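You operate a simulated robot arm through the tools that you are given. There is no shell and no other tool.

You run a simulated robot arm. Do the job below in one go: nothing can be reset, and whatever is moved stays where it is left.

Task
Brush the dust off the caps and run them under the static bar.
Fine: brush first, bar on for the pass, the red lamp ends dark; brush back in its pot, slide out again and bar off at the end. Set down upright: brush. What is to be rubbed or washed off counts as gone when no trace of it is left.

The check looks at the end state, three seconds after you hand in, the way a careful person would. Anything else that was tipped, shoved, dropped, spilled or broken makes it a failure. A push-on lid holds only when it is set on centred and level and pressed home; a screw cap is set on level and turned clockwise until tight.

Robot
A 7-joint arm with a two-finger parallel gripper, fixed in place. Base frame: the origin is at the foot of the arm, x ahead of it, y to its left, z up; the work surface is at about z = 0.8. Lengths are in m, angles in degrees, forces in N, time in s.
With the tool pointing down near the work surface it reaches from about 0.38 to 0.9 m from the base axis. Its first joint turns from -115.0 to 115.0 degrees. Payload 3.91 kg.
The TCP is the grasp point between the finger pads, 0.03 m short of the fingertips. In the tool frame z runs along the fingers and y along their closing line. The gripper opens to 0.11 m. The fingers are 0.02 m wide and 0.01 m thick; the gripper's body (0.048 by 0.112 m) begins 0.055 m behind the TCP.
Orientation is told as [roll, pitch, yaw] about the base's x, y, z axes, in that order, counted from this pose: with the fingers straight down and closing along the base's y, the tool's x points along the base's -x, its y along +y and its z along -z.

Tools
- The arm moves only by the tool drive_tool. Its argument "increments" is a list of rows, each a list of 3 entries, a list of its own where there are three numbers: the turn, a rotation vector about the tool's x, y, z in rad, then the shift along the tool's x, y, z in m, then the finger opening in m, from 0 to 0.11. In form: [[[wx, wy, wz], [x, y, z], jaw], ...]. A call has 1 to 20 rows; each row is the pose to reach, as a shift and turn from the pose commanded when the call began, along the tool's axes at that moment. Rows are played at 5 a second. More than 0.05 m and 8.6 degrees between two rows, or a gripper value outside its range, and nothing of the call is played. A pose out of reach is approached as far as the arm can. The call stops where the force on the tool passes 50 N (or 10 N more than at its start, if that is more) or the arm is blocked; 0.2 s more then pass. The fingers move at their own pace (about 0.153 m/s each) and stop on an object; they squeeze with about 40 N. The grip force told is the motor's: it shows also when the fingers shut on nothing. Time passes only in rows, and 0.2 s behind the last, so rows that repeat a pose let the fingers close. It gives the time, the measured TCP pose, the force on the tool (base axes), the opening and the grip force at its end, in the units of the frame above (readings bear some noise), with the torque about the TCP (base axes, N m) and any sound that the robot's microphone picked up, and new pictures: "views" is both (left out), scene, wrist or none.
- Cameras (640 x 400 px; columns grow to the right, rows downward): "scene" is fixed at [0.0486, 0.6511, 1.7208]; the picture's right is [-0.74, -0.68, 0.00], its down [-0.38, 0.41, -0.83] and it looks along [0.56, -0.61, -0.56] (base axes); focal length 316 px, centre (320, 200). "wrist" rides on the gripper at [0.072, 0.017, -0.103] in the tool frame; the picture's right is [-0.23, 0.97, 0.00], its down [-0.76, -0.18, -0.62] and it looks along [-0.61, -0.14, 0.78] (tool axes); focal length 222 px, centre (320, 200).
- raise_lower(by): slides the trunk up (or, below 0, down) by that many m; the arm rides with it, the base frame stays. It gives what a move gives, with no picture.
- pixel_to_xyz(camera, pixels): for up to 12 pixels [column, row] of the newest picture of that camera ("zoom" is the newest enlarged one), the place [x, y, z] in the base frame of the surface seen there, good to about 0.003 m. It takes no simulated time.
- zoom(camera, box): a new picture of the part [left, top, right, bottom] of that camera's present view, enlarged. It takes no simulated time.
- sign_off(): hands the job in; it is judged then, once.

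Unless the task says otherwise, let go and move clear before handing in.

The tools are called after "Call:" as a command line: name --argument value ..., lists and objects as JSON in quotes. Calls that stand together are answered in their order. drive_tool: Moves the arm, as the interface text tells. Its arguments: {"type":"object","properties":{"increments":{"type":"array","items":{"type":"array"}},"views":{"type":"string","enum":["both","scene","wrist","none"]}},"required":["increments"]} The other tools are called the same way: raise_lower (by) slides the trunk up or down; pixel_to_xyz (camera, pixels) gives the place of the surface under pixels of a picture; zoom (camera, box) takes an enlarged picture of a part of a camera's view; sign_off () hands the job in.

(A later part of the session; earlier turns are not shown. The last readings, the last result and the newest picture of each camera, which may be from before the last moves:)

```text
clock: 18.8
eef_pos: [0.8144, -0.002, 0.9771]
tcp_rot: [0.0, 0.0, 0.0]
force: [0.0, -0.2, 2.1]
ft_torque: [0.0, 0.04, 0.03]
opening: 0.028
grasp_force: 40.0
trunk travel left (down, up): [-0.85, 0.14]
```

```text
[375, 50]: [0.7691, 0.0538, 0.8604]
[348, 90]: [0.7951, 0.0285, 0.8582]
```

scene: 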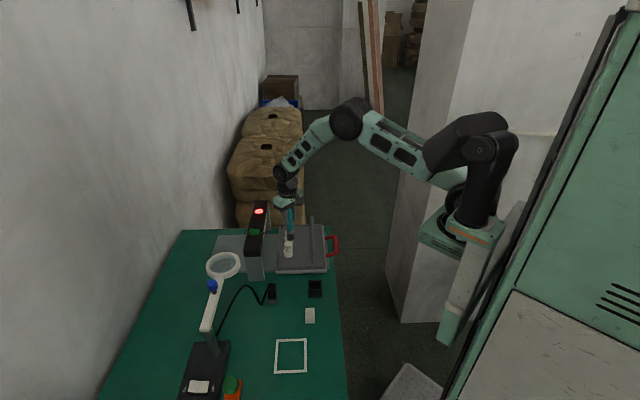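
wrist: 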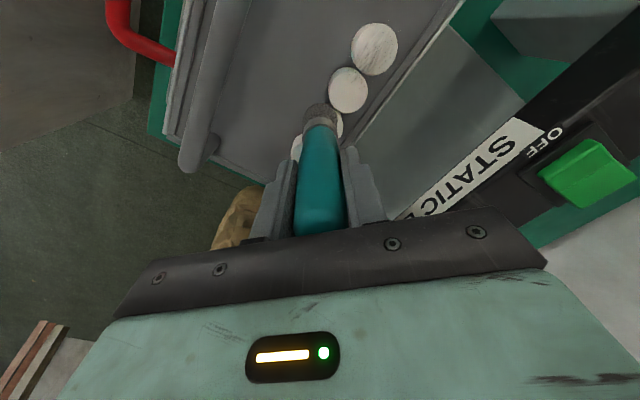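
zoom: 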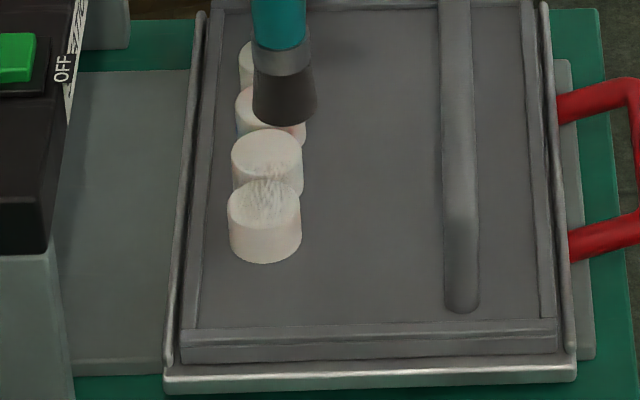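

The dust is fading with each pass, and a faint trace remains on cap 1 and on the cap 2 edge facing it. I will do several more strokes over caps 1–2 at different cross offsets, pressing 1 mm more.

Call:
drive_tool --increments '[[[0, 0, 0], [0.014, 0.0232, 0.001], 0.01], [[0, 0, 0], [0.0225, 0.0316, 0.001], 0.01], [[0, 0, 0], [0.031, 0.0401, 0.001], 0.01], [[0, 0, 0], [0.0396, 0.0485, 0.001], 0.01], [[0, 0, 0], [0.0481, 0.057, 0.001], 0.01], [[0, 0, 0], [0.0566, 0.0654, 0.001], 0.01], [[0, 0, 0], [0.0517, 0.0704, 0.001], 0.01], [[0, 0, 0], [0.0432, 0.062, 0.001], 0.01], [[0, 0, 0], [0.0347, 0.0535, 0.001], 0.01], [[0, 0, 0], [0.0261, 0.0451, 0.001], 0.01], [[0, 0, 0], [0.0176, 0.0366, 0.001], 0.01], [[0, 0, 0], [0.0091, 0.0282, 0.001], 0.01], [[0, 0, 0], [0.0189, 0.0182, 0.001], 0.01], [[0, 0, 0], [0.0274, 0.0266, 0.001], 0.01], [[0, 0, 0], [0.0359, 0.0351, 0.001], 0.01], [[0, 0, 0], [0.0445, 0.0435, 0.001], 0.01], [[0, 0, 0], [0.053, 0.052, 0.001], 0.01], [[0, 0, 0], [0.0615, 0.0604, 0.001], 0.01], [[0, 0, 0], [0.0481, 0.057, 0.001], 0.01], [[0, 0, 0], [0.0396, 0.0485, 0.001], 0.01]]' --views "none"

```text
clock: 23.0
eef_pos: [0.7743, 0.046, 0.9761]
tcp_rot: [0.0, 0.0, 0.1]
force: [-3.4, 3.1, 13.0]
ft_torque: [0.31, 0.27, -0.02]
opening: 0.0284
grasp_force: 39.8
trunk travel left (down, up): [-0.85, 0.14]
```

The force is 13 N with about 4.6 N of drag, which is higher than I want. I will lift and shift clear to inspect the caps.

Call:
drive_tool --increments '[[[0, 0, 0], [0, 0, -0.01], 0.01], [[0, 0, 0], [0, 0, -0.05], 0.01], [[0, 0, 0], [-0.03, -0.03, -0.07], 0.01], [[0, 0, 0], [-0.06, -0.06, -0.08], 0.01]]'

```text
clock: 24.0
eef_pos: [0.8357, -0.0148, 1.0573]
tcp_rot: [0.0, 0.1, 0.1]
force: [-0.8, 0.7, 0.4]
ft_torque: [-0.05, 0.0, -0.01]
opening: 0.0278
grasp_force: 39.9
trunk travel left (down, up): [-0.85, 0.14]
```

scene: 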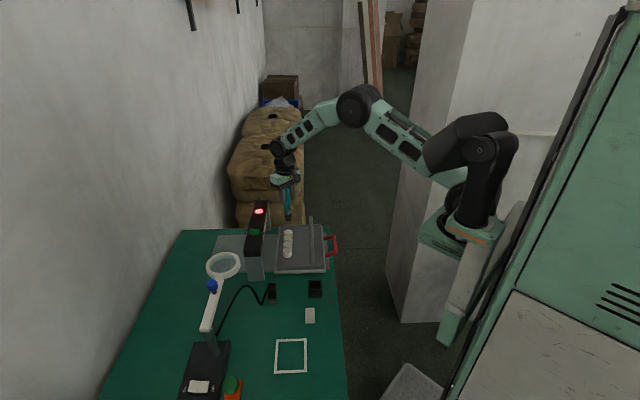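
wrist: 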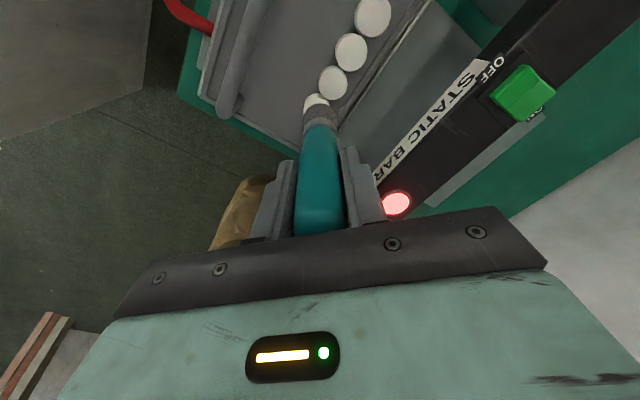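

Call:
zoom --camera "wrist" --box '[300, 0, 420, 120]'

Call:
zoom --camera "scene" --box '[265, 220, 325, 275]'

Call:
pixel_to_xyz --camera "wrist" --pixels '[[373, 17], [351, 50], [333, 82], [316, 100]]'

```text
3.33 times, centred on (360, 60) of wrist
```

zoom: 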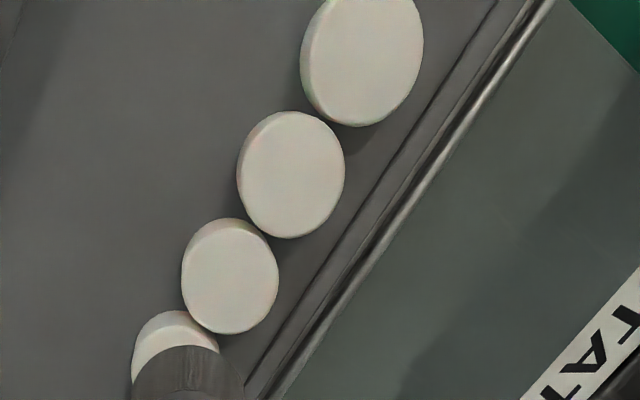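

```text
7.27 times, centred on (295, 248) of scene
```

zoom: 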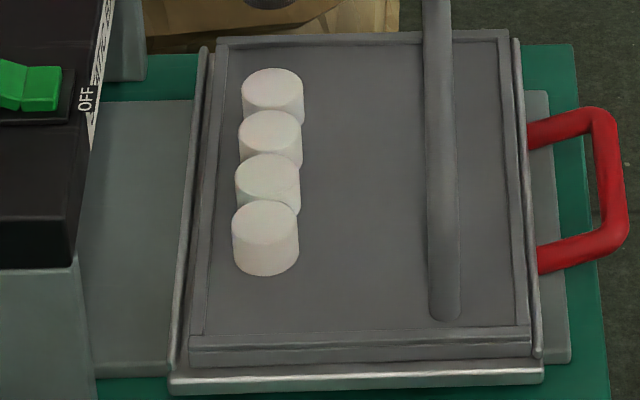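

```text
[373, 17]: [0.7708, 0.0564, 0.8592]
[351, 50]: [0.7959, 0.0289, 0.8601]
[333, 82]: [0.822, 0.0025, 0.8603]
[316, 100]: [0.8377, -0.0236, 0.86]
```

All four caps look clean in both zooms and they are still in line. I will carry the brush back over the pot along the reverse of the tracked offsets.

Call:
drive_tool --increments '[[[0, 0, 0], [0, 0, -0.025], 0.01], [[0, 0, 0], [0.0361, 0.0158, -0.025], 0.01], [[0, 0, 0], [0.0722, 0.0317, -0.025], 0.01], [[0, 0, 0], [0.1083, 0.0475, -0.025], 0.01], [[0, 0, 0], [0.1444, 0.0633, -0.025], 0.01], [[0, 0, 0], [0.1805, 0.0791, -0.025], 0.01], [[0, 0, 0], [0.2166, 0.095, -0.025], 0.01], [[0, 0, 0], [0.2527, 0.1108, -0.025], 0.01], [[0, 0, 0], [0.2527, 0.1108, -0.025], 0.01]]'

```text
clock: 26.0
eef_pos: [0.5813, 0.097, 1.0766]
tcp_rot: [0.1, 0.1, 0.1]
force: [0.4, 0.1, -0.8]
ft_torque: [-0.02, 0.04, 0.0]
opening: 0.028
grasp_force: 39.7
trunk travel left (down, up): [-0.85, 0.14]
```

scene: 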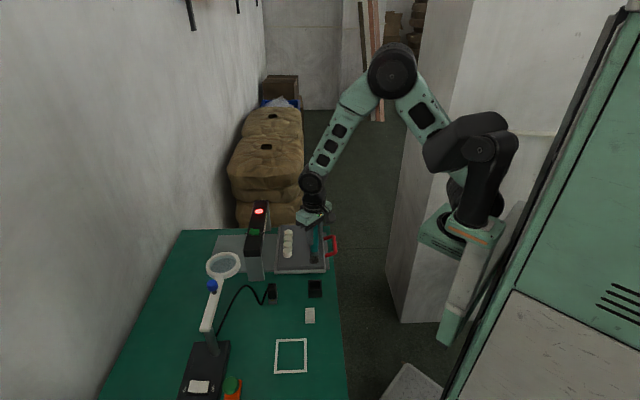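
wrist: 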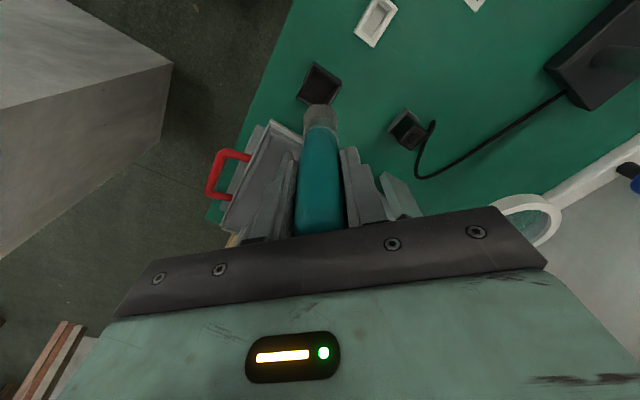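

The view matches the lift-off picture: pot at (320,83), bristles at (320,110). I will lower straight down to just above the original height.

Call:
drive_tool --increments '[[[0, 0, 0], [0, 0, 0.04], 0.01], [[0, 0, 0], [0, 0, 0.08], 0.01], [[0, 0, 0], [0, 0, 0.11], 0.01], [[0, 0, 0], [0, 0, 0.13], 0.01], [[0, 0, 0], [0, 0, 0.145], 0.01], [[0, 0, 0], [0, 0, 0.155], 0.01], [[0, 0, 0], [0, 0, 0.158], 0.01]]'

```text
clock: 27.6
eef_pos: [0.5812, 0.096, 0.9212]
tcp_rot: [0.0, 0.1, -0.1]
force: [-0.1, -0.7, -1.4]
ft_torque: [-0.01, 0.01, 0.0]
opening: 0.0282
grasp_force: 39.9
trunk travel left (down, up): [-0.85, 0.14]
```

scene: 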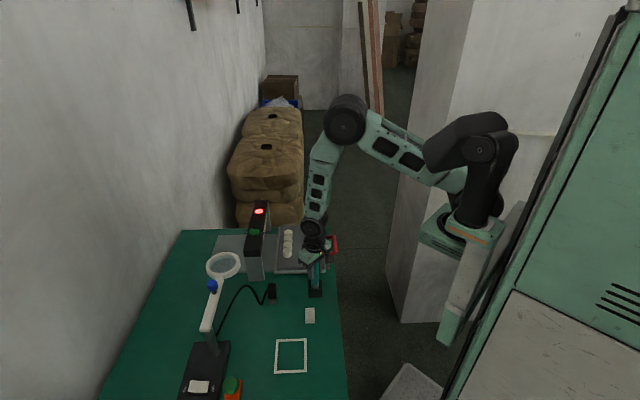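
wrist: 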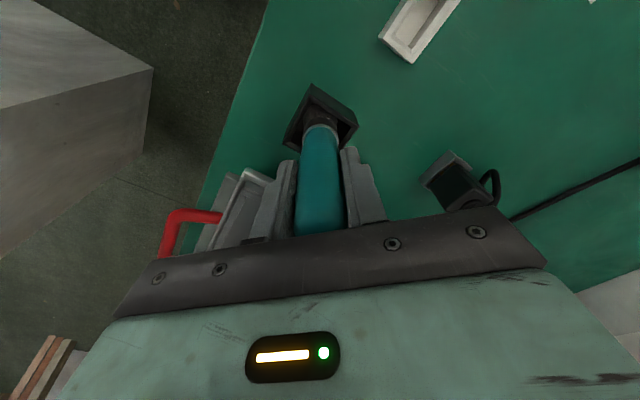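

The brush is back inside the pot with no contact force yet. I will lower the last 3–4 mm until it stands on the pot floor.

Call:
drive_tool --increments '[[[0, 0, 0], [0, 0, 0.0015], 0.01], [[0, 0, 0], [0, 0, 0.003], 0.01], [[0, 0, 0], [0, 0, 0.004], 0.01]]' --views "none"

```text
clock: 28.4
eef_pos: [0.5808, 0.0969, 0.9191]
tcp_rot: [0.0, -0.1, 0.1]
force: [-3.4, -1.1, 20.7]
ft_torque: [-0.12, 0.32, -0.01]
opening: 0.0282
grasp_force: 40.1
trunk travel left (down, up): [-0.85, 0.14]
```

There is 20.7 N of contact at z 0.919, so the brush is standing on the pot floor. I will ease up 2 mm, then open in stages.

Call:
drive_tool --increments '[[[0, 0, 0], [0, 0, -0.002], 0.01], [[0, 0, 0], [0, 0, -0.0025], 0.01]]' --views "none"

```text
clock: 29.0
eef_pos: [0.5818, 0.0949, 0.9197]
tcp_rot: [0.1, 0.0, 0.1]
force: [-0.7, 0.7, 0.2]
ft_torque: [0.01, 0.0, 0.02]
opening: 0.0279
grasp_force: 39.4
trunk travel left (down, up): [-0.85, 0.14]
```

The force has dropped to about zero, so the brush rests lightly. I will open the fingers gradually.

Call:
drive_tool --increments '[[[0, 0, 0], [0, 0, 0], 0.03], [[0, 0, 0], [0, 0, 0], 0.034], [[0, 0, 0], [0, 0, 0], 0.045], [[0, 0, 0], [0, 0, 0], 0.07], [[0, 0, 0], [0, 0, 0], 0.11], [[0, 0, 0], [0, 0, 0], 0.11]]'

```text
clock: 30.4
eef_pos: [0.5832, 0.0963, 0.9214]
tcp_rot: [0.1, 0.0, 0.0]
force: [-0.3, 0.8, 0.6]
ft_torque: [0.0, 0.02, -0.02]
opening: 0.11
grasp_force: 0.0
trunk travel left (down, up): [-0.85, 0.14]
```

scene: 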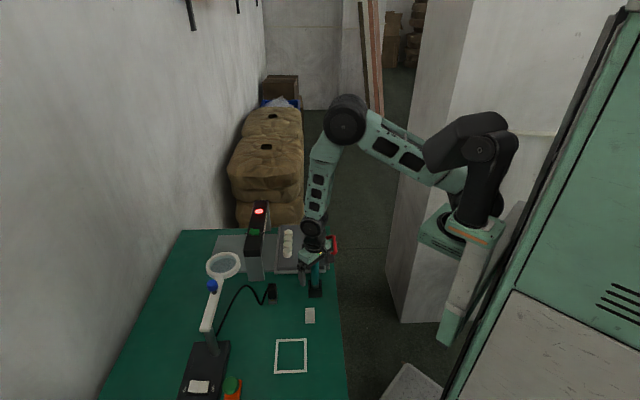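
wrist: 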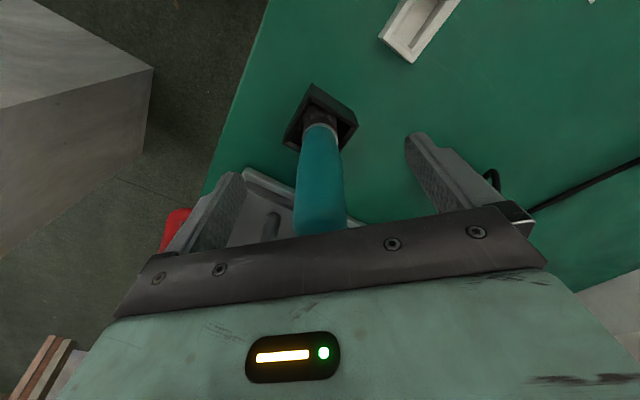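

The brush stands free in the pot between the open fingers at (320,160). I will rise straight up to clear it.

Call:
drive_tool --increments '[[[0, 0, 0], [0, 0, -0.03], 0.11], [[0, 0, 0], [0, 0, -0.06], 0.11], [[0, 0, 0], [0, 0, -0.1], 0.11], [[0, 0, 0], [0, 0, -0.15], 0.11], [[0, 0, 0], [0, 0, -0.19], 0.11]]'

```text
clock: 31.6
eef_pos: [0.5824, 0.0966, 1.1116]
tcp_rot: [0.0, 0.2, 0.1]
force: [-0.2, 0.1, 0.8]
ft_torque: [0.01, 0.04, 0.01]
opening: 0.1102
grasp_force: 0.1
trunk travel left (down, up): [-0.85, 0.14]
```

scene: 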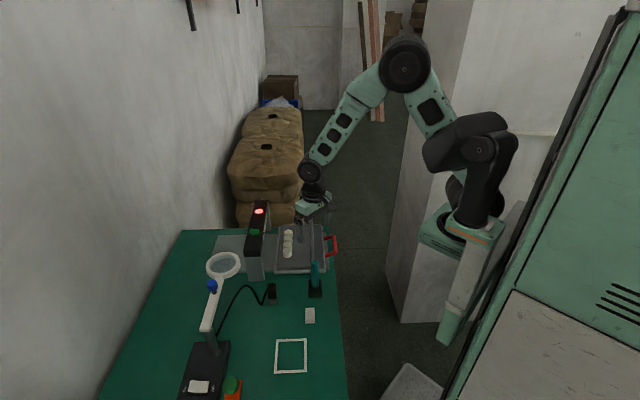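
wrist: 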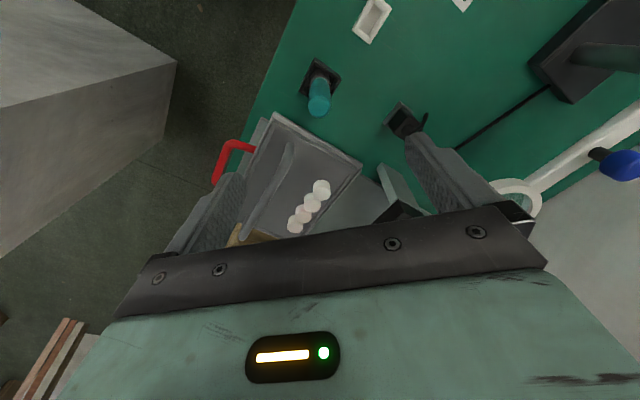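

The brush stands upright in its pot at (320,95) and the caps are undisturbed. Next I will move to the gate and close the fingers so I can press the ON half of the rocker.

Call:
drive_tool --increments '[[[0, 0, 0], [-0.045, 0.007, 0], 0.06], [[0, 0, 0], [-0.09, 0.014, 0], 0.02], [[0, 0, 0], [-0.135, 0.021, 0], 0.0], [[0, 0, 0], [-0.18, 0.028, 0], 0.0], [[0, 0, 0], [-0.217, 0.034, 0], 0.0]]'

```text
clock: 32.8
eef_pos: [0.797, 0.1309, 1.1123]
tcp_rot: [-0.1, 0.0, 0.0]
force: [-0.8, 0.4, 0.3]
ft_torque: [-0.02, -0.01, 0.01]
opening: 0.0001
grasp_force: 37.8
trunk travel left (down, up): [-0.85, 0.14]
```

scene: 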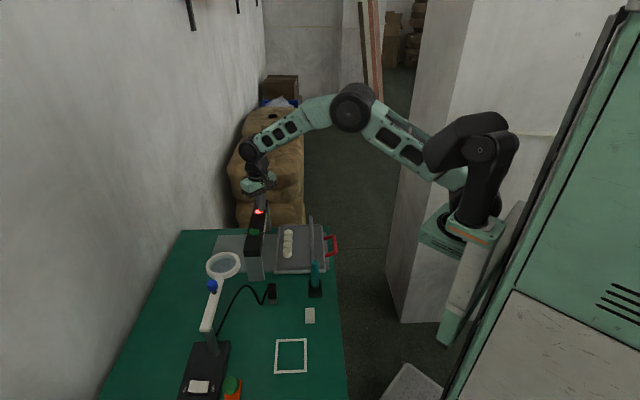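
wrist: 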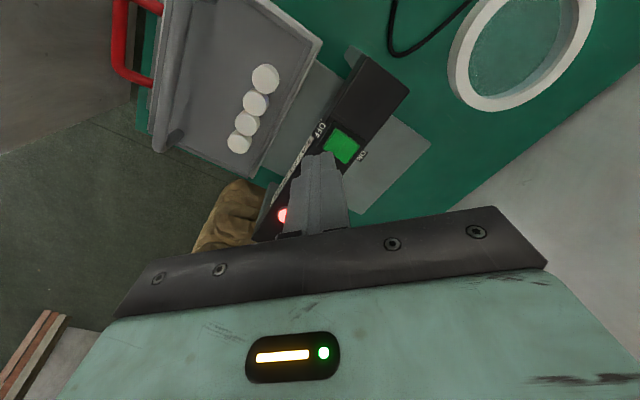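

Call:
zoom --camera "wrist" --box '[300, 110, 390, 180]'

Call:
pixel_to_xyz --camera "wrist" --pixels '[[335, 143], [341, 146], [347, 149], [352, 151], [330, 140], [344, 157], [354, 142], [345, 140], [362, 155], [320, 130]]'

Call:
zoom --camera "wrist" --box '[200, 40, 330, 180]'

```text
5.71 times, centred on (345, 145) of wrist
```

zoom: 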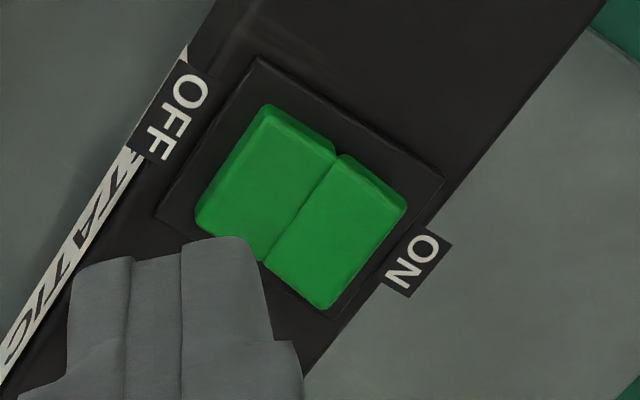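

```text
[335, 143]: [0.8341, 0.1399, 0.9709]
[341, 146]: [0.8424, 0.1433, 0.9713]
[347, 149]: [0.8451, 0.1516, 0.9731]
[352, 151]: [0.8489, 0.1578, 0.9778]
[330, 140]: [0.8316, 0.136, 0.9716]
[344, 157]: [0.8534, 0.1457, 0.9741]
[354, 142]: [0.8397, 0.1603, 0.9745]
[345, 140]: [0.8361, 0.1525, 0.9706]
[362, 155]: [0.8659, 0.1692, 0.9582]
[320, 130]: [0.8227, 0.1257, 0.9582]
```

```text
2.86 times, centred on (265, 110) of wrist
```

zoom: 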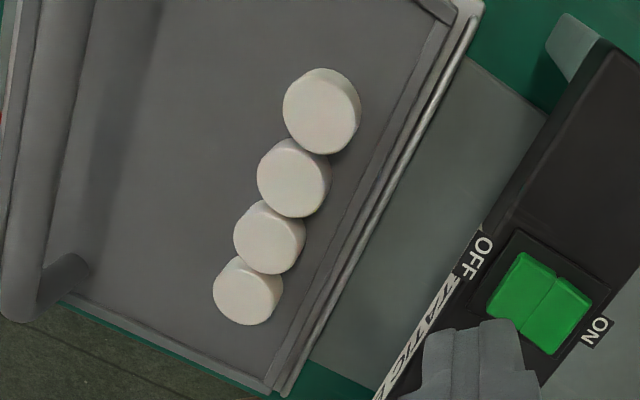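

The caps show no trace of dust in this zoom. The rocker's raised ON half centres near (0.849, 0.153, 0.977), so I will move the closed fingers over its outer part at (0.8505, 0.1545) and stop just above it.

Call:
drive_tool --increments '[[[0, 0, 0], [-0.026, 0.012, 0.02], 0.0], [[0, 0, 0], [-0.0515, 0.0245, 0.05], 0.0], [[0, 0, 0], [-0.0515, 0.0245, 0.08], 0.0], [[0, 0, 0], [-0.0515, 0.0245, 0.095], 0.0], [[0, 0, 0], [-0.0515, 0.0245, 0.095], 0.0]]'

```text
clock: 34.0
eef_pos: [0.8518, 0.1535, 1.0163]
tcp_rot: [0.0, 0.0, 0.0]
force: [-0.1, 0.2, -0.3]
ft_torque: [0.02, 0.01, -0.01]
opening: 0.0
grasp_force: 37.4
trunk travel left (down, up): [-0.85, 0.14]
```

scene: 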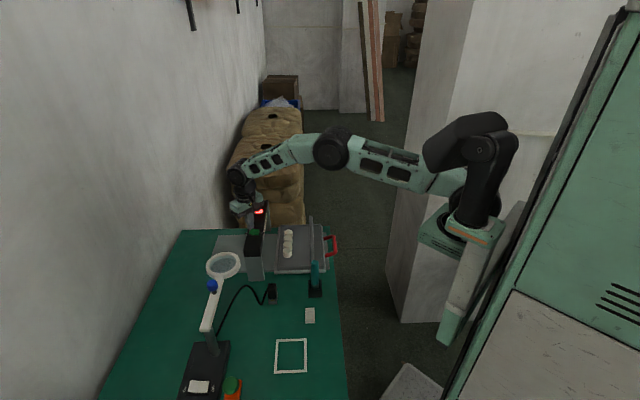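
wrist: 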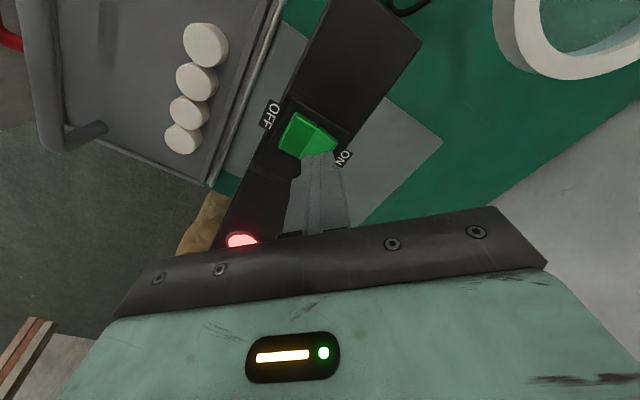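

Call:
zoom --camera "wrist" --box '[260, 90, 370, 200]'

Call:
zoom --camera "scene" --box '[225, 190, 295, 260]'

```text
3.64 times, centred on (315, 145) of wrist
```

zoom: 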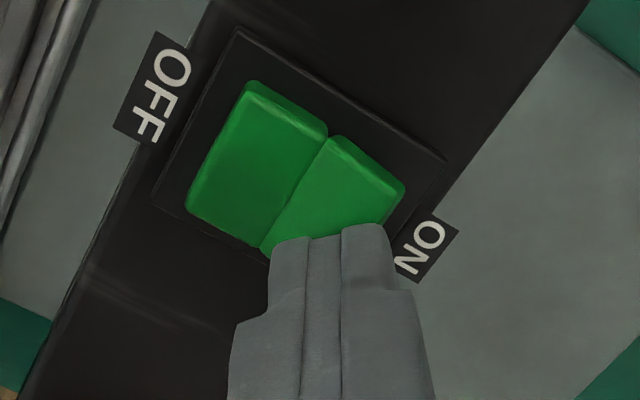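

```text
5.71 times, centred on (260, 225) of scene
```

zoom: 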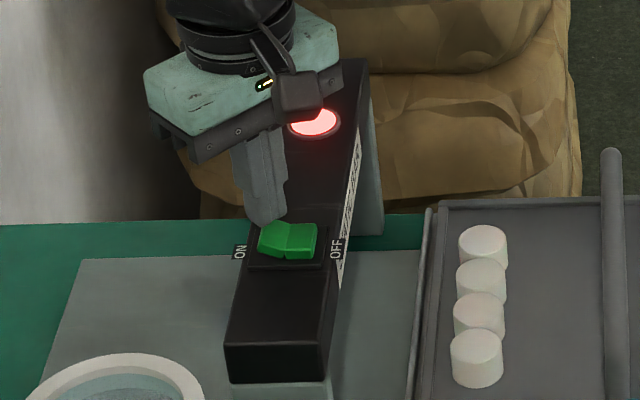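

The fingertip lies slightly too far toward the lamp-side corner of the ON half. I will shift by (-3.5 mm, +2 mm) and press down in small steps.

Call:
drive_tool --increments '[[[0, 0, 0], [0.0035, 0.002, 0.003], 0.0], [[0, 0, 0], [0.0035, 0.002, 0.007], 0.0], [[0, 0, 0], [0.0035, 0.002, 0.01], 0.0], [[0, 0, 0], [0.0035, 0.002, 0.012], 0.0], [[0, 0, 0], [0.0035, 0.002, 0.014], 0.0]]'

```text
clock: 35.2
eef_pos: [0.8461, 0.1567, 1.0036]
tcp_rot: [0.0, -0.1, 0.0]
force: [-3.9, -2.4, 13.3]
ft_torque: [-0.22, 0.23, -0.01]
opening: 0.0
grasp_force: 37.6
trunk travel left (down, up): [-0.85, 0.14]
```

scene: 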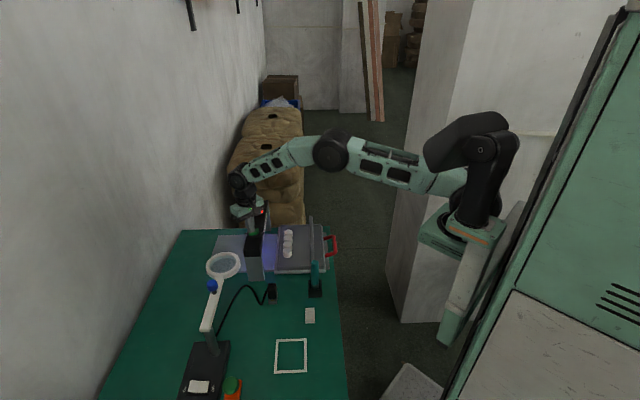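
wrist: 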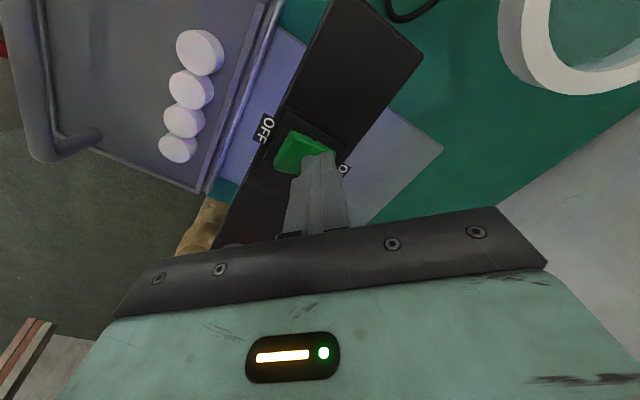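

The area under the bar now glows violet, so the rocker has switched on. The red lamp at about (230,245) also appears dark. I will lift off and look.

Call:
drive_tool --increments '[[[0, 0, 0], [0, 0, -0.02], 0.0], [[0, 0, 0], [0, 0, -0.06], 0.0], [[0, 0, 0], [0.03, -0.015, -0.09], 0.0], [[0, 0, 0], [0.06, -0.03, -0.11], 0.0]]'

```text
clock: 36.2
eef_pos: [0.7872, 0.1301, 1.1144]
tcp_rot: [0.0, 0.0, 0.2]
force: [1.0, 0.2, -0.1]
ft_torque: [0.0, 0.03, 0.03]
opening: 0.0001
grasp_force: 38.0
trunk travel left (down, up): [-0.85, 0.14]
```

scene: 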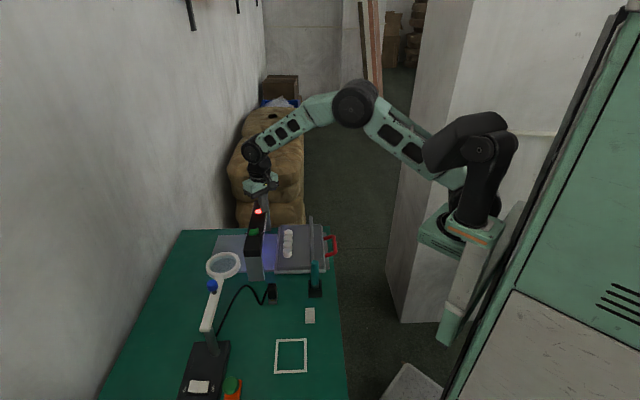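
wrist: 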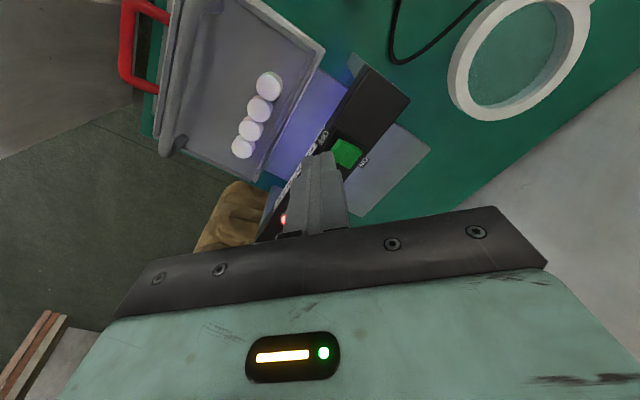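

Call:
zoom --camera "scene" --box '[215, 190, 345, 290]'

Call:
zoom --camera "wrist" --box '[260, 110, 390, 240]'

Call:
pixel_to_xyz --camera "wrist" --pixels '[[352, 152], [338, 148], [430, 148], [361, 215]]'

```text
4.00 times, centred on (280, 240) of scene
```

zoom: 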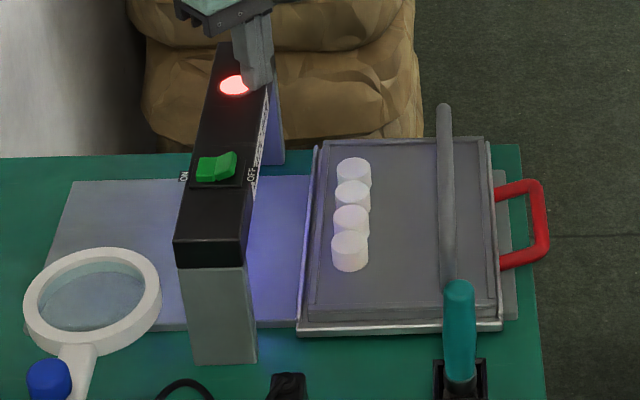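

```text
3.08 times, centred on (325, 175) of wrist
```

zoom: 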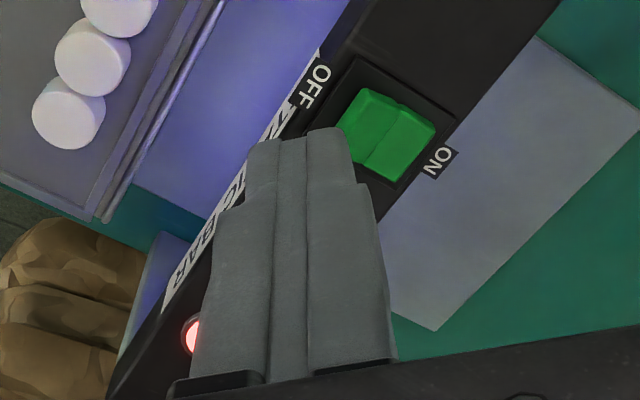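

```text
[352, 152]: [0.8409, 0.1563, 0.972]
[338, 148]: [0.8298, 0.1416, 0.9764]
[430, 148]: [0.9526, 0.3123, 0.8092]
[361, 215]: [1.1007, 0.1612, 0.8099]
```

The bar is on: there is a violet glow and the OFF half is now raised at 0.976. The red lamp is still lit, so the pass is still needed. I will move over the red handle, turning the tool 45° so the fingers close along the slide direction.

Call:
drive_tool --increments '[[[0, 0, 0.12], [0.0165, -0.0375, 0], 0.0], [[0, 0, 0.25], [0.033, -0.075, 0], 0.02], [[0, 0, 0.38], [0.0495, -0.1125, 0], 0.04], [[0, 0, 0.51], [0.066, -0.15, 0], 0.06], [[0, 0, 0.65], [0.0825, -0.1875, 0], 0.06], [[0, 0, 0.7854], [0.1, -0.225, 0], 0.06], [[0, 0, 0.7854], [0.111, -0.249, 0], 0.06], [[0, 0, 0.7854], [0.111, -0.249, 0], 0.06]]'

```text
clock: 38.0
eef_pos: [0.6752, -0.1209, 1.1131]
tcp_rot: [0.0, 0.0, -45.0]
force: [0.5, -0.8, -0.8]
ft_torque: [0.0, -0.06, 0.0]
opening: 0.0599
grasp_force: 0.1
trunk travel left (down, up): [-0.85, 0.14]
```

scene: 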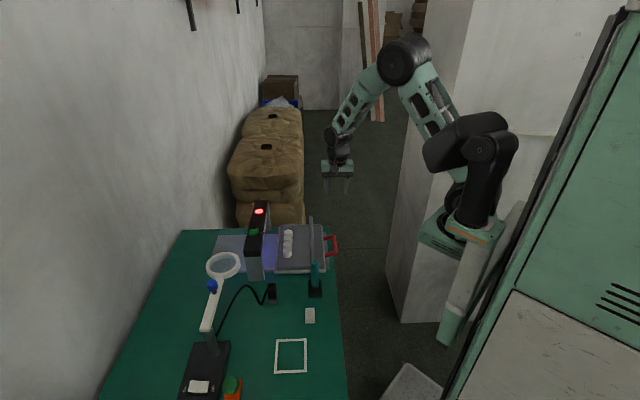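
wrist: 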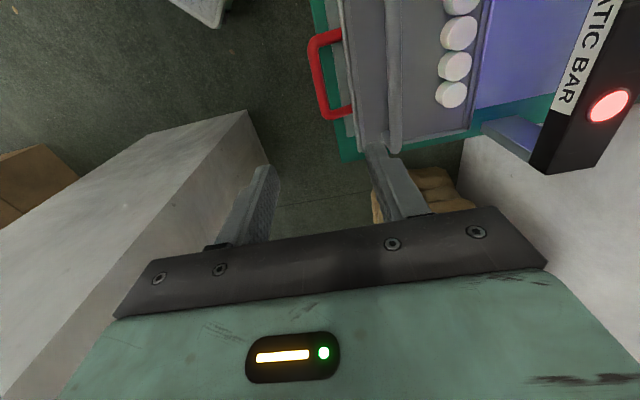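

Call:
zoom --camera "wrist" --box '[290, 10, 410, 150]'

Call:
pixel_to_xyz --camera "wrist" --pixels '[[316, 75], [313, 55], [320, 95], [325, 36], [340, 111], [346, 75], [340, 60], [335, 75], [393, 75], [394, 145], [310, 45], [326, 116]]'

```text
2.86 times, centred on (350, 80) of wrist
```

zoom: 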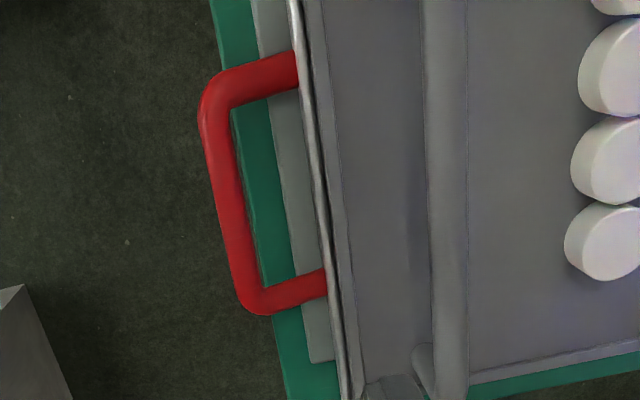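

```text
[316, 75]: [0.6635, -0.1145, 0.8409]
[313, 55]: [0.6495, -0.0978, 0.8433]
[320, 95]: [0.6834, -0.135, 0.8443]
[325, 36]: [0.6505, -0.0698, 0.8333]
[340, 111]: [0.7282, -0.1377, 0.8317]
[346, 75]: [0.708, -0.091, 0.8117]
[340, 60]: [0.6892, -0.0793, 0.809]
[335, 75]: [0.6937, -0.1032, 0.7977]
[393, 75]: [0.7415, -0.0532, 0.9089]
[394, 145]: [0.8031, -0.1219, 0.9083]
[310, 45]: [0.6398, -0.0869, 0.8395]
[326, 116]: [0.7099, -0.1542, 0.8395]
```

The handle bar runs along u≈0.390 with its top at z≈0.843, and the slide plate at z≈0.811 starts just inside it. So I will grip with the TCP at z≈0.85, which keeps the tips above the plate. I will descend partway with the jaws at 0.045.

Call:
drive_tool --increments '[[[0, 0, 0], [0, 0, 0.045], 0.045], [[0, 0, 0], [0, 0, 0.09], 0.045], [[0, 0, 0], [0, 0, 0.135], 0.045], [[0, 0, 0], [0, 0, 0.18], 0.045], [[0, 0, 0], [0, 0, 0.2], 0.045], [[0, 0, 0], [0, 0, 0.2], 0.045]]'

```text
clock: 39.4
eef_pos: [0.6753, -0.1228, 0.9139]
tcp_rot: [0.1, 0.0, -44.9]
force: [0.3, -0.3, -0.2]
ft_torque: [-0.02, 0.02, 0.0]
opening: 0.045
grasp_force: 0.1
trunk travel left (down, up): [-0.85, 0.14]
```

scene: 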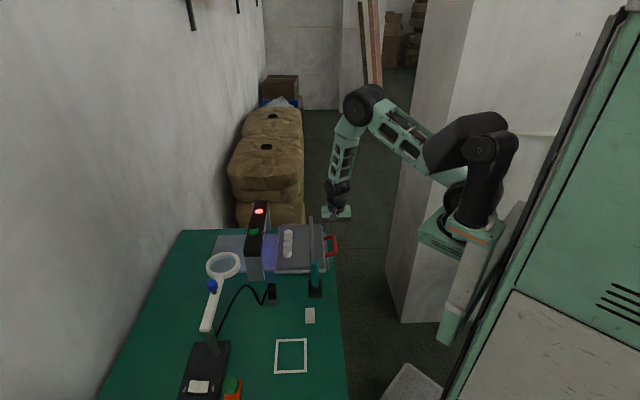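
wrist: 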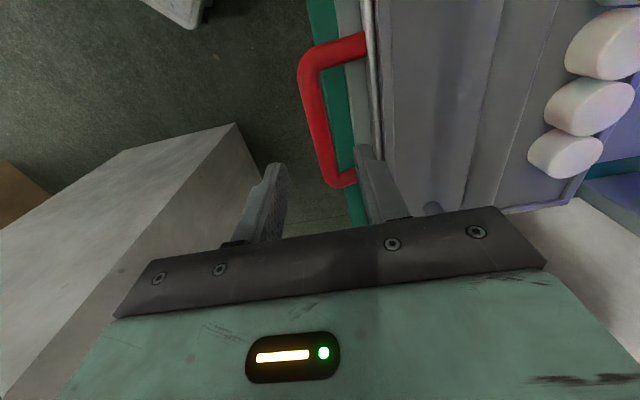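

The jaws are above the handle, with the bar at (318,120) between the fingertip columns. I will measure the bar once more before the final descent.

Call:
pixel_to_xyz --camera "wrist" --pixels '[[305, 80], [315, 80], [312, 110], [320, 110], [326, 110], [318, 140], [330, 140], [325, 165], [345, 180], [340, 50], [342, 110], [360, 110]]'

Call:
zoom --camera "wrist" --box '[250, 20, 410, 230]'

```text
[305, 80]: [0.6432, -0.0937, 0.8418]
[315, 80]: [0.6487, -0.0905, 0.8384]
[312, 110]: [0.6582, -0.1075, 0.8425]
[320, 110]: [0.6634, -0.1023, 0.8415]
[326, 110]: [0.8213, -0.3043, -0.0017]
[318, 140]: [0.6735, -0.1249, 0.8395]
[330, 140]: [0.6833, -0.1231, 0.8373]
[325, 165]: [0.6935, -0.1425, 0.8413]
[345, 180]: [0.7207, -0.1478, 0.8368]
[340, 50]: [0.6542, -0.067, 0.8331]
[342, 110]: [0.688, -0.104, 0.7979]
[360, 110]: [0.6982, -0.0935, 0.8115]
```

```text
1.90 times, centred on (330, 125) of wrist
```

zoom: 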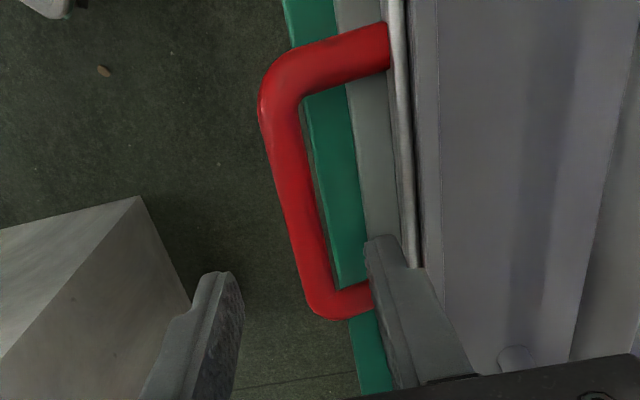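

The bar centre is at u≈0.392, v≈0.562 and the TCP is at u≈0.391, v≈0.564, so it is well aligned. I will descend to z≈0.85 and then close.

Call:
drive_tool --increments '[[[0, 0, 0], [0, 0.001, 0.02], 0.045], [[0, 0, 0], [0, 0.001, 0.04], 0.045], [[0, 0, 0], [0, 0.001, 0.055], 0.045], [[0, 0, 0], [0, 0.001, 0.063], 0.045], [[0, 0, 0], [0, 0.001, 0.063], 0.045]]'

```text
clock: 40.6
eef_pos: [0.6759, -0.1217, 0.8499]
tcp_rot: [0.0, 0.0, -45.0]
force: [0.2, 0.8, -0.6]
ft_torque: [0.02, -0.01, 0.0]
opening: 0.0451
grasp_force: 0.0
trunk travel left (down, up): [-0.85, 0.14]
```

scene: 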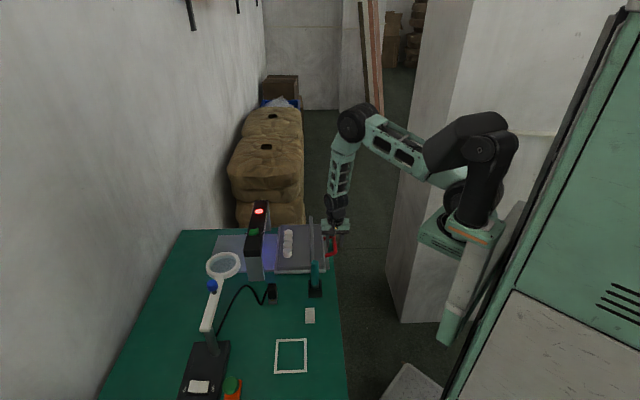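
wrist: 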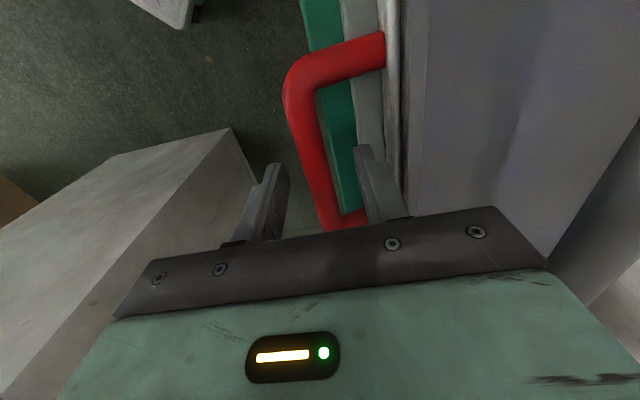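

The bar now runs between the two fingers, around (318,170). I will close on it.

Call:
drive_tool --increments '[[[0, 0, 0], [0, 0, 0], 0.03], [[0, 0, 0], [0, 0, 0], 0.018], [[0, 0, 0], [0, 0, 0], 0.008], [[0, 0, 0], [0, 0, 0], 0.005], [[0, 0, 0], [0, 0, 0], 0.005]]'

```text
clock: 41.8
eef_pos: [0.6776, -0.123, 0.8494]
tcp_rot: [0.0, -0.1, -44.9]
force: [0.0, 0.0, -0.8]
ft_torque: [-0.06, -0.1, 0.73]
opening: 0.0159
grasp_force: 45.2
trunk travel left (down, up): [-0.85, 0.14]
```

scene: 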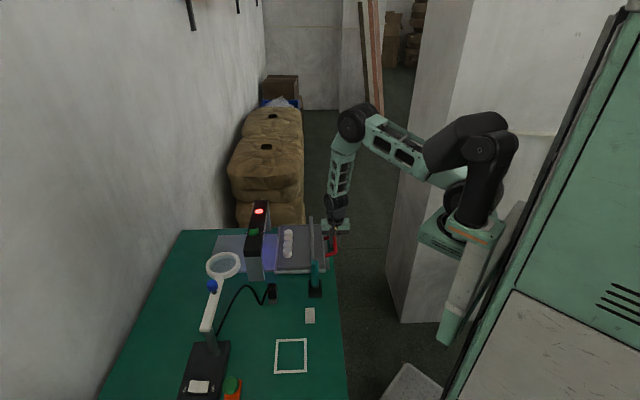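
wrist: 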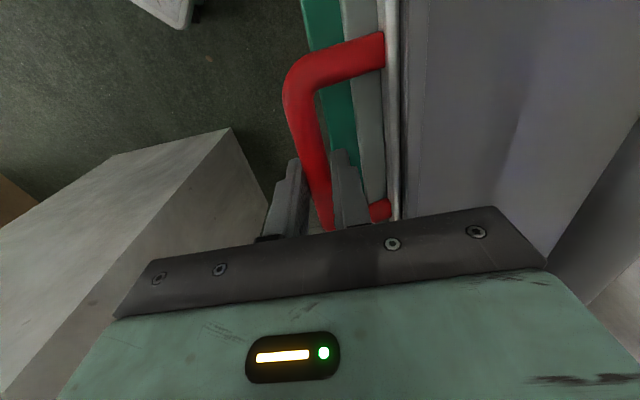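

The handle is held (opening 0.0159, 45 N), with a small 0.7 N·m twist. I will push a short 3 cm along the slide and check the forces and direction.

Call:
drive_tool --increments '[[[0, 0, 0], [0, 0.005, 0], 0.005], [[0, 0, 0], [0, 0.012, 0], 0.005], [[0, 0, 0], [0, 0.02, 0], 0.005], [[0, 0, 0], [0, 0.03, 0], 0.005]]'

```text
clock: 42.8
eef_pos: [0.6981, -0.1022, 0.8501]
tcp_rot: [0.0, -0.2, -44.9]
force: [3.4, -1.7, 17.3]
ft_torque: [0.37, 0.38, 0.65]
opening: 0.0156
grasp_force: 44.5
trunk travel left (down, up): [-0.85, 0.14]
```

scene: 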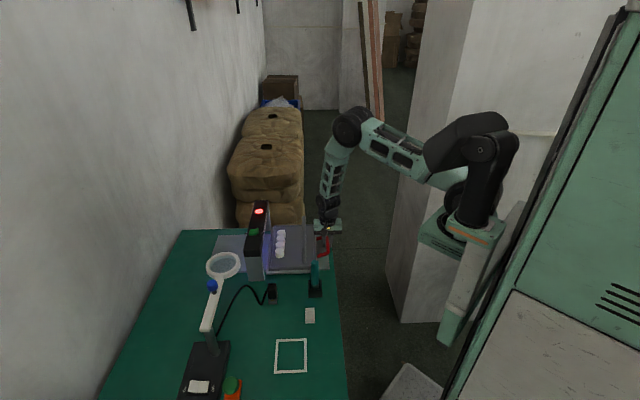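
wrist: 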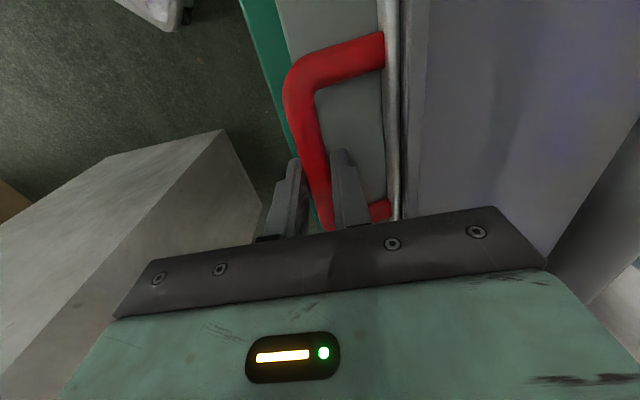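

The slide moved with little drag, but a 17 N upward force appeared on the tool. I will check the heights of the plate and handle near the fingertips before going on.

Call:
pixel_to_xyz --camera "wrist" --pixels '[[350, 110], [345, 150], [310, 120], [300, 90], [340, 50], [390, 120], [378, 208], [265, 60], [350, 140], [318, 160]]'

Call:
zoom --camera "wrist" --box '[250, 0, 430, 240]'

Call:
zoom --camera "scene" --box '[240, 190, 350, 290]'

```text
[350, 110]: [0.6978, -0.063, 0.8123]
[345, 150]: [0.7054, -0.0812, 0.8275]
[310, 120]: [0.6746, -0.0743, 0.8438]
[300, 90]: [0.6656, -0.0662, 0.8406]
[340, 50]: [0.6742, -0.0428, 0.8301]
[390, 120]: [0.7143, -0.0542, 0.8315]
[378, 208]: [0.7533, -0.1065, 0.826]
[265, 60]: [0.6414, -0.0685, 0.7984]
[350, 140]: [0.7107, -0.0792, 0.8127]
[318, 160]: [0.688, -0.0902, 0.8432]
```

```text
1.67 times, centred on (340, 120) of wrist
```

zoom: 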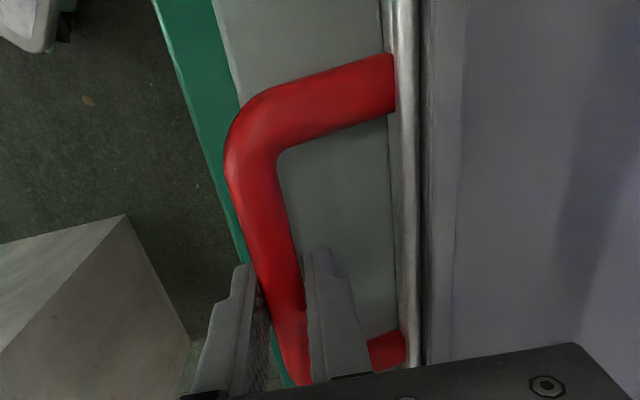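

```text
4.00 times, centred on (295, 240) of scene
```

zoom: 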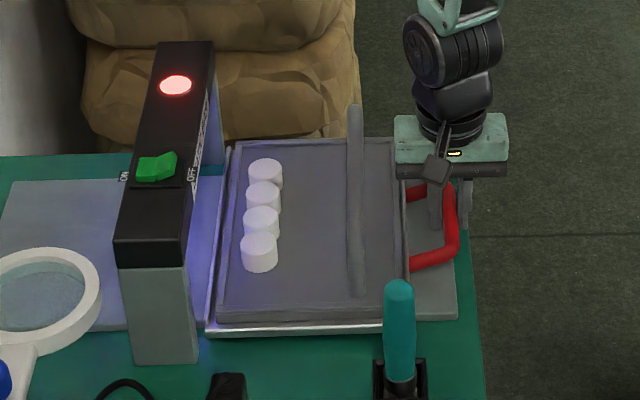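

The slide and caps moved together and the fingertips (z≈0.82) clear the plate (0.8125). I will hold still a moment to see whether the upward force persists.

Call:
drive_tool --increments '[[[0, 0, 0], [0, 0, 0], 0.005], [[0, 0, 0], [0, 0, -0.001], 0.005]]' --views "none"

```text
clock: 43.4
eef_pos: [0.6977, -0.1012, 0.8502]
tcp_rot: [0.1, 0.0, -44.9]
force: [5.3, -1.7, 5.7]
ft_torque: [-0.91, -1.11, 0.65]
opening: 0.0155
grasp_force: 44.6
trunk travel left (down, up): [-0.85, 0.14]
```

Raising 1 mm cut the force to 6 N, and the small side load suggests the slide axis is about 0.7° off my push line. I will continue the pass under the bar slowly, with a slight drift correction.

Call:
drive_tool --increments '[[[0, 0, 0], [-0.0003, 0.008, 0], 0.005], [[0, 0, 0], [-0.0005, 0.018, 0], 0.005], [[0, 0, 0], [-0.0006, 0.028, 0], 0.005], [[0, 0, 0], [-0.0007, 0.038, 0], 0.005], [[0, 0, 0], [-0.0008, 0.048, 0], 0.005], [[0, 0, 0], [-0.0009, 0.058, 0], 0.005]]'

```text
clock: 44.8
eef_pos: [0.741, -0.0587, 0.8485]
tcp_rot: [0.0, 0.1, -45.0]
force: [1.2, -0.3, 10.4]
ft_torque: [0.61, 0.61, 0.68]
opening: 0.0158
grasp_force: 45.2
trunk travel left (down, up): [-0.85, 0.14]
```

scene: 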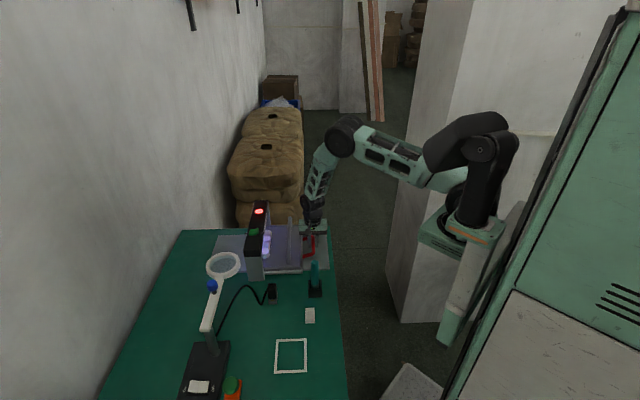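
wrist: 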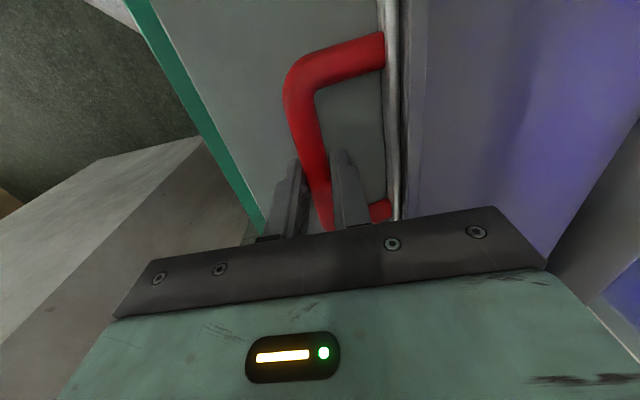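

The slide is in by 0.088 and the caps are just entering the bar at (267,240). The forces are small, so I will continue.

Call:
drive_tool --increments '[[[0, 0, 0], [-0.0001, 0.008, -0.0005], 0.005], [[0, 0, 0], [-0.0002, 0.016, -0.0005], 0.005], [[0, 0, 0], [-0.0003, 0.024, -0.0005], 0.005], [[0, 0, 0], [-0.0004, 0.032, -0.0005], 0.005], [[0, 0, 0], [-0.0004, 0.032, -0.0005], 0.005]]'

```text
clock: 46.0
eef_pos: [0.7632, -0.0365, 0.8497]
tcp_rot: [0.0, 0.1, -44.9]
force: [-3.1, 3.1, -1.3]
ft_torque: [-0.08, -0.1, 0.62]
opening: 0.0157
grasp_force: 45.1
trunk travel left (down, up): [-0.85, 0.14]
```

scene: 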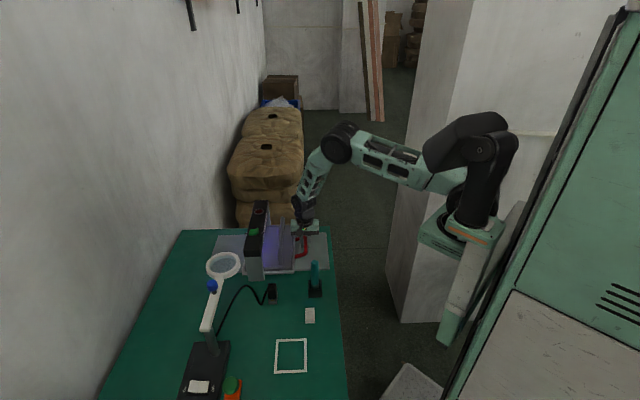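
wrist: 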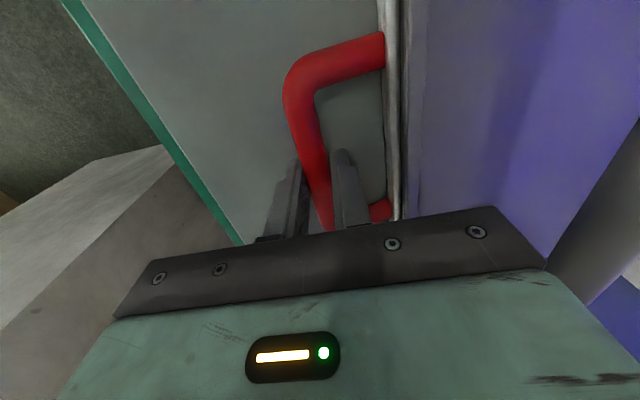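

The red lamp at (260,209) seems to have gone dark with the caps right under the bar. I will zoom in to check.

Call:
zoom --camera "scene" --box '[215, 190, 335, 290]'

```text
4.00 times, centred on (275, 240) of scene
```

zoom: 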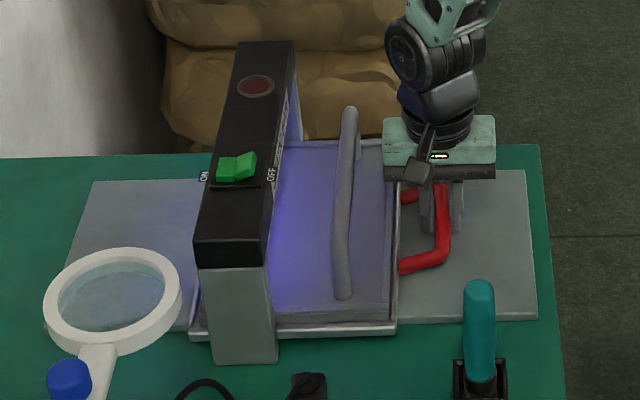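

The lamp is dark now with the bar on. Before nudging the caps slightly further through, I will check the height of the magnifier ring near the slide's path.

Call:
pixel_to_xyz --camera "scene" --pixels '[[222, 253], [238, 262], [207, 262], [225, 279], [213, 284], [264, 272], [262, 222], [250, 260]]'

```text
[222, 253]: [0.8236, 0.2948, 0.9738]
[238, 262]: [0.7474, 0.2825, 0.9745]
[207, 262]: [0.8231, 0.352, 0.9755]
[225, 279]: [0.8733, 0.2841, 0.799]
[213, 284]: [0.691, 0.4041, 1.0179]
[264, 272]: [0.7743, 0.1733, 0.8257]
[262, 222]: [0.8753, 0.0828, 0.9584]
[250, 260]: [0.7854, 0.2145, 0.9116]
```

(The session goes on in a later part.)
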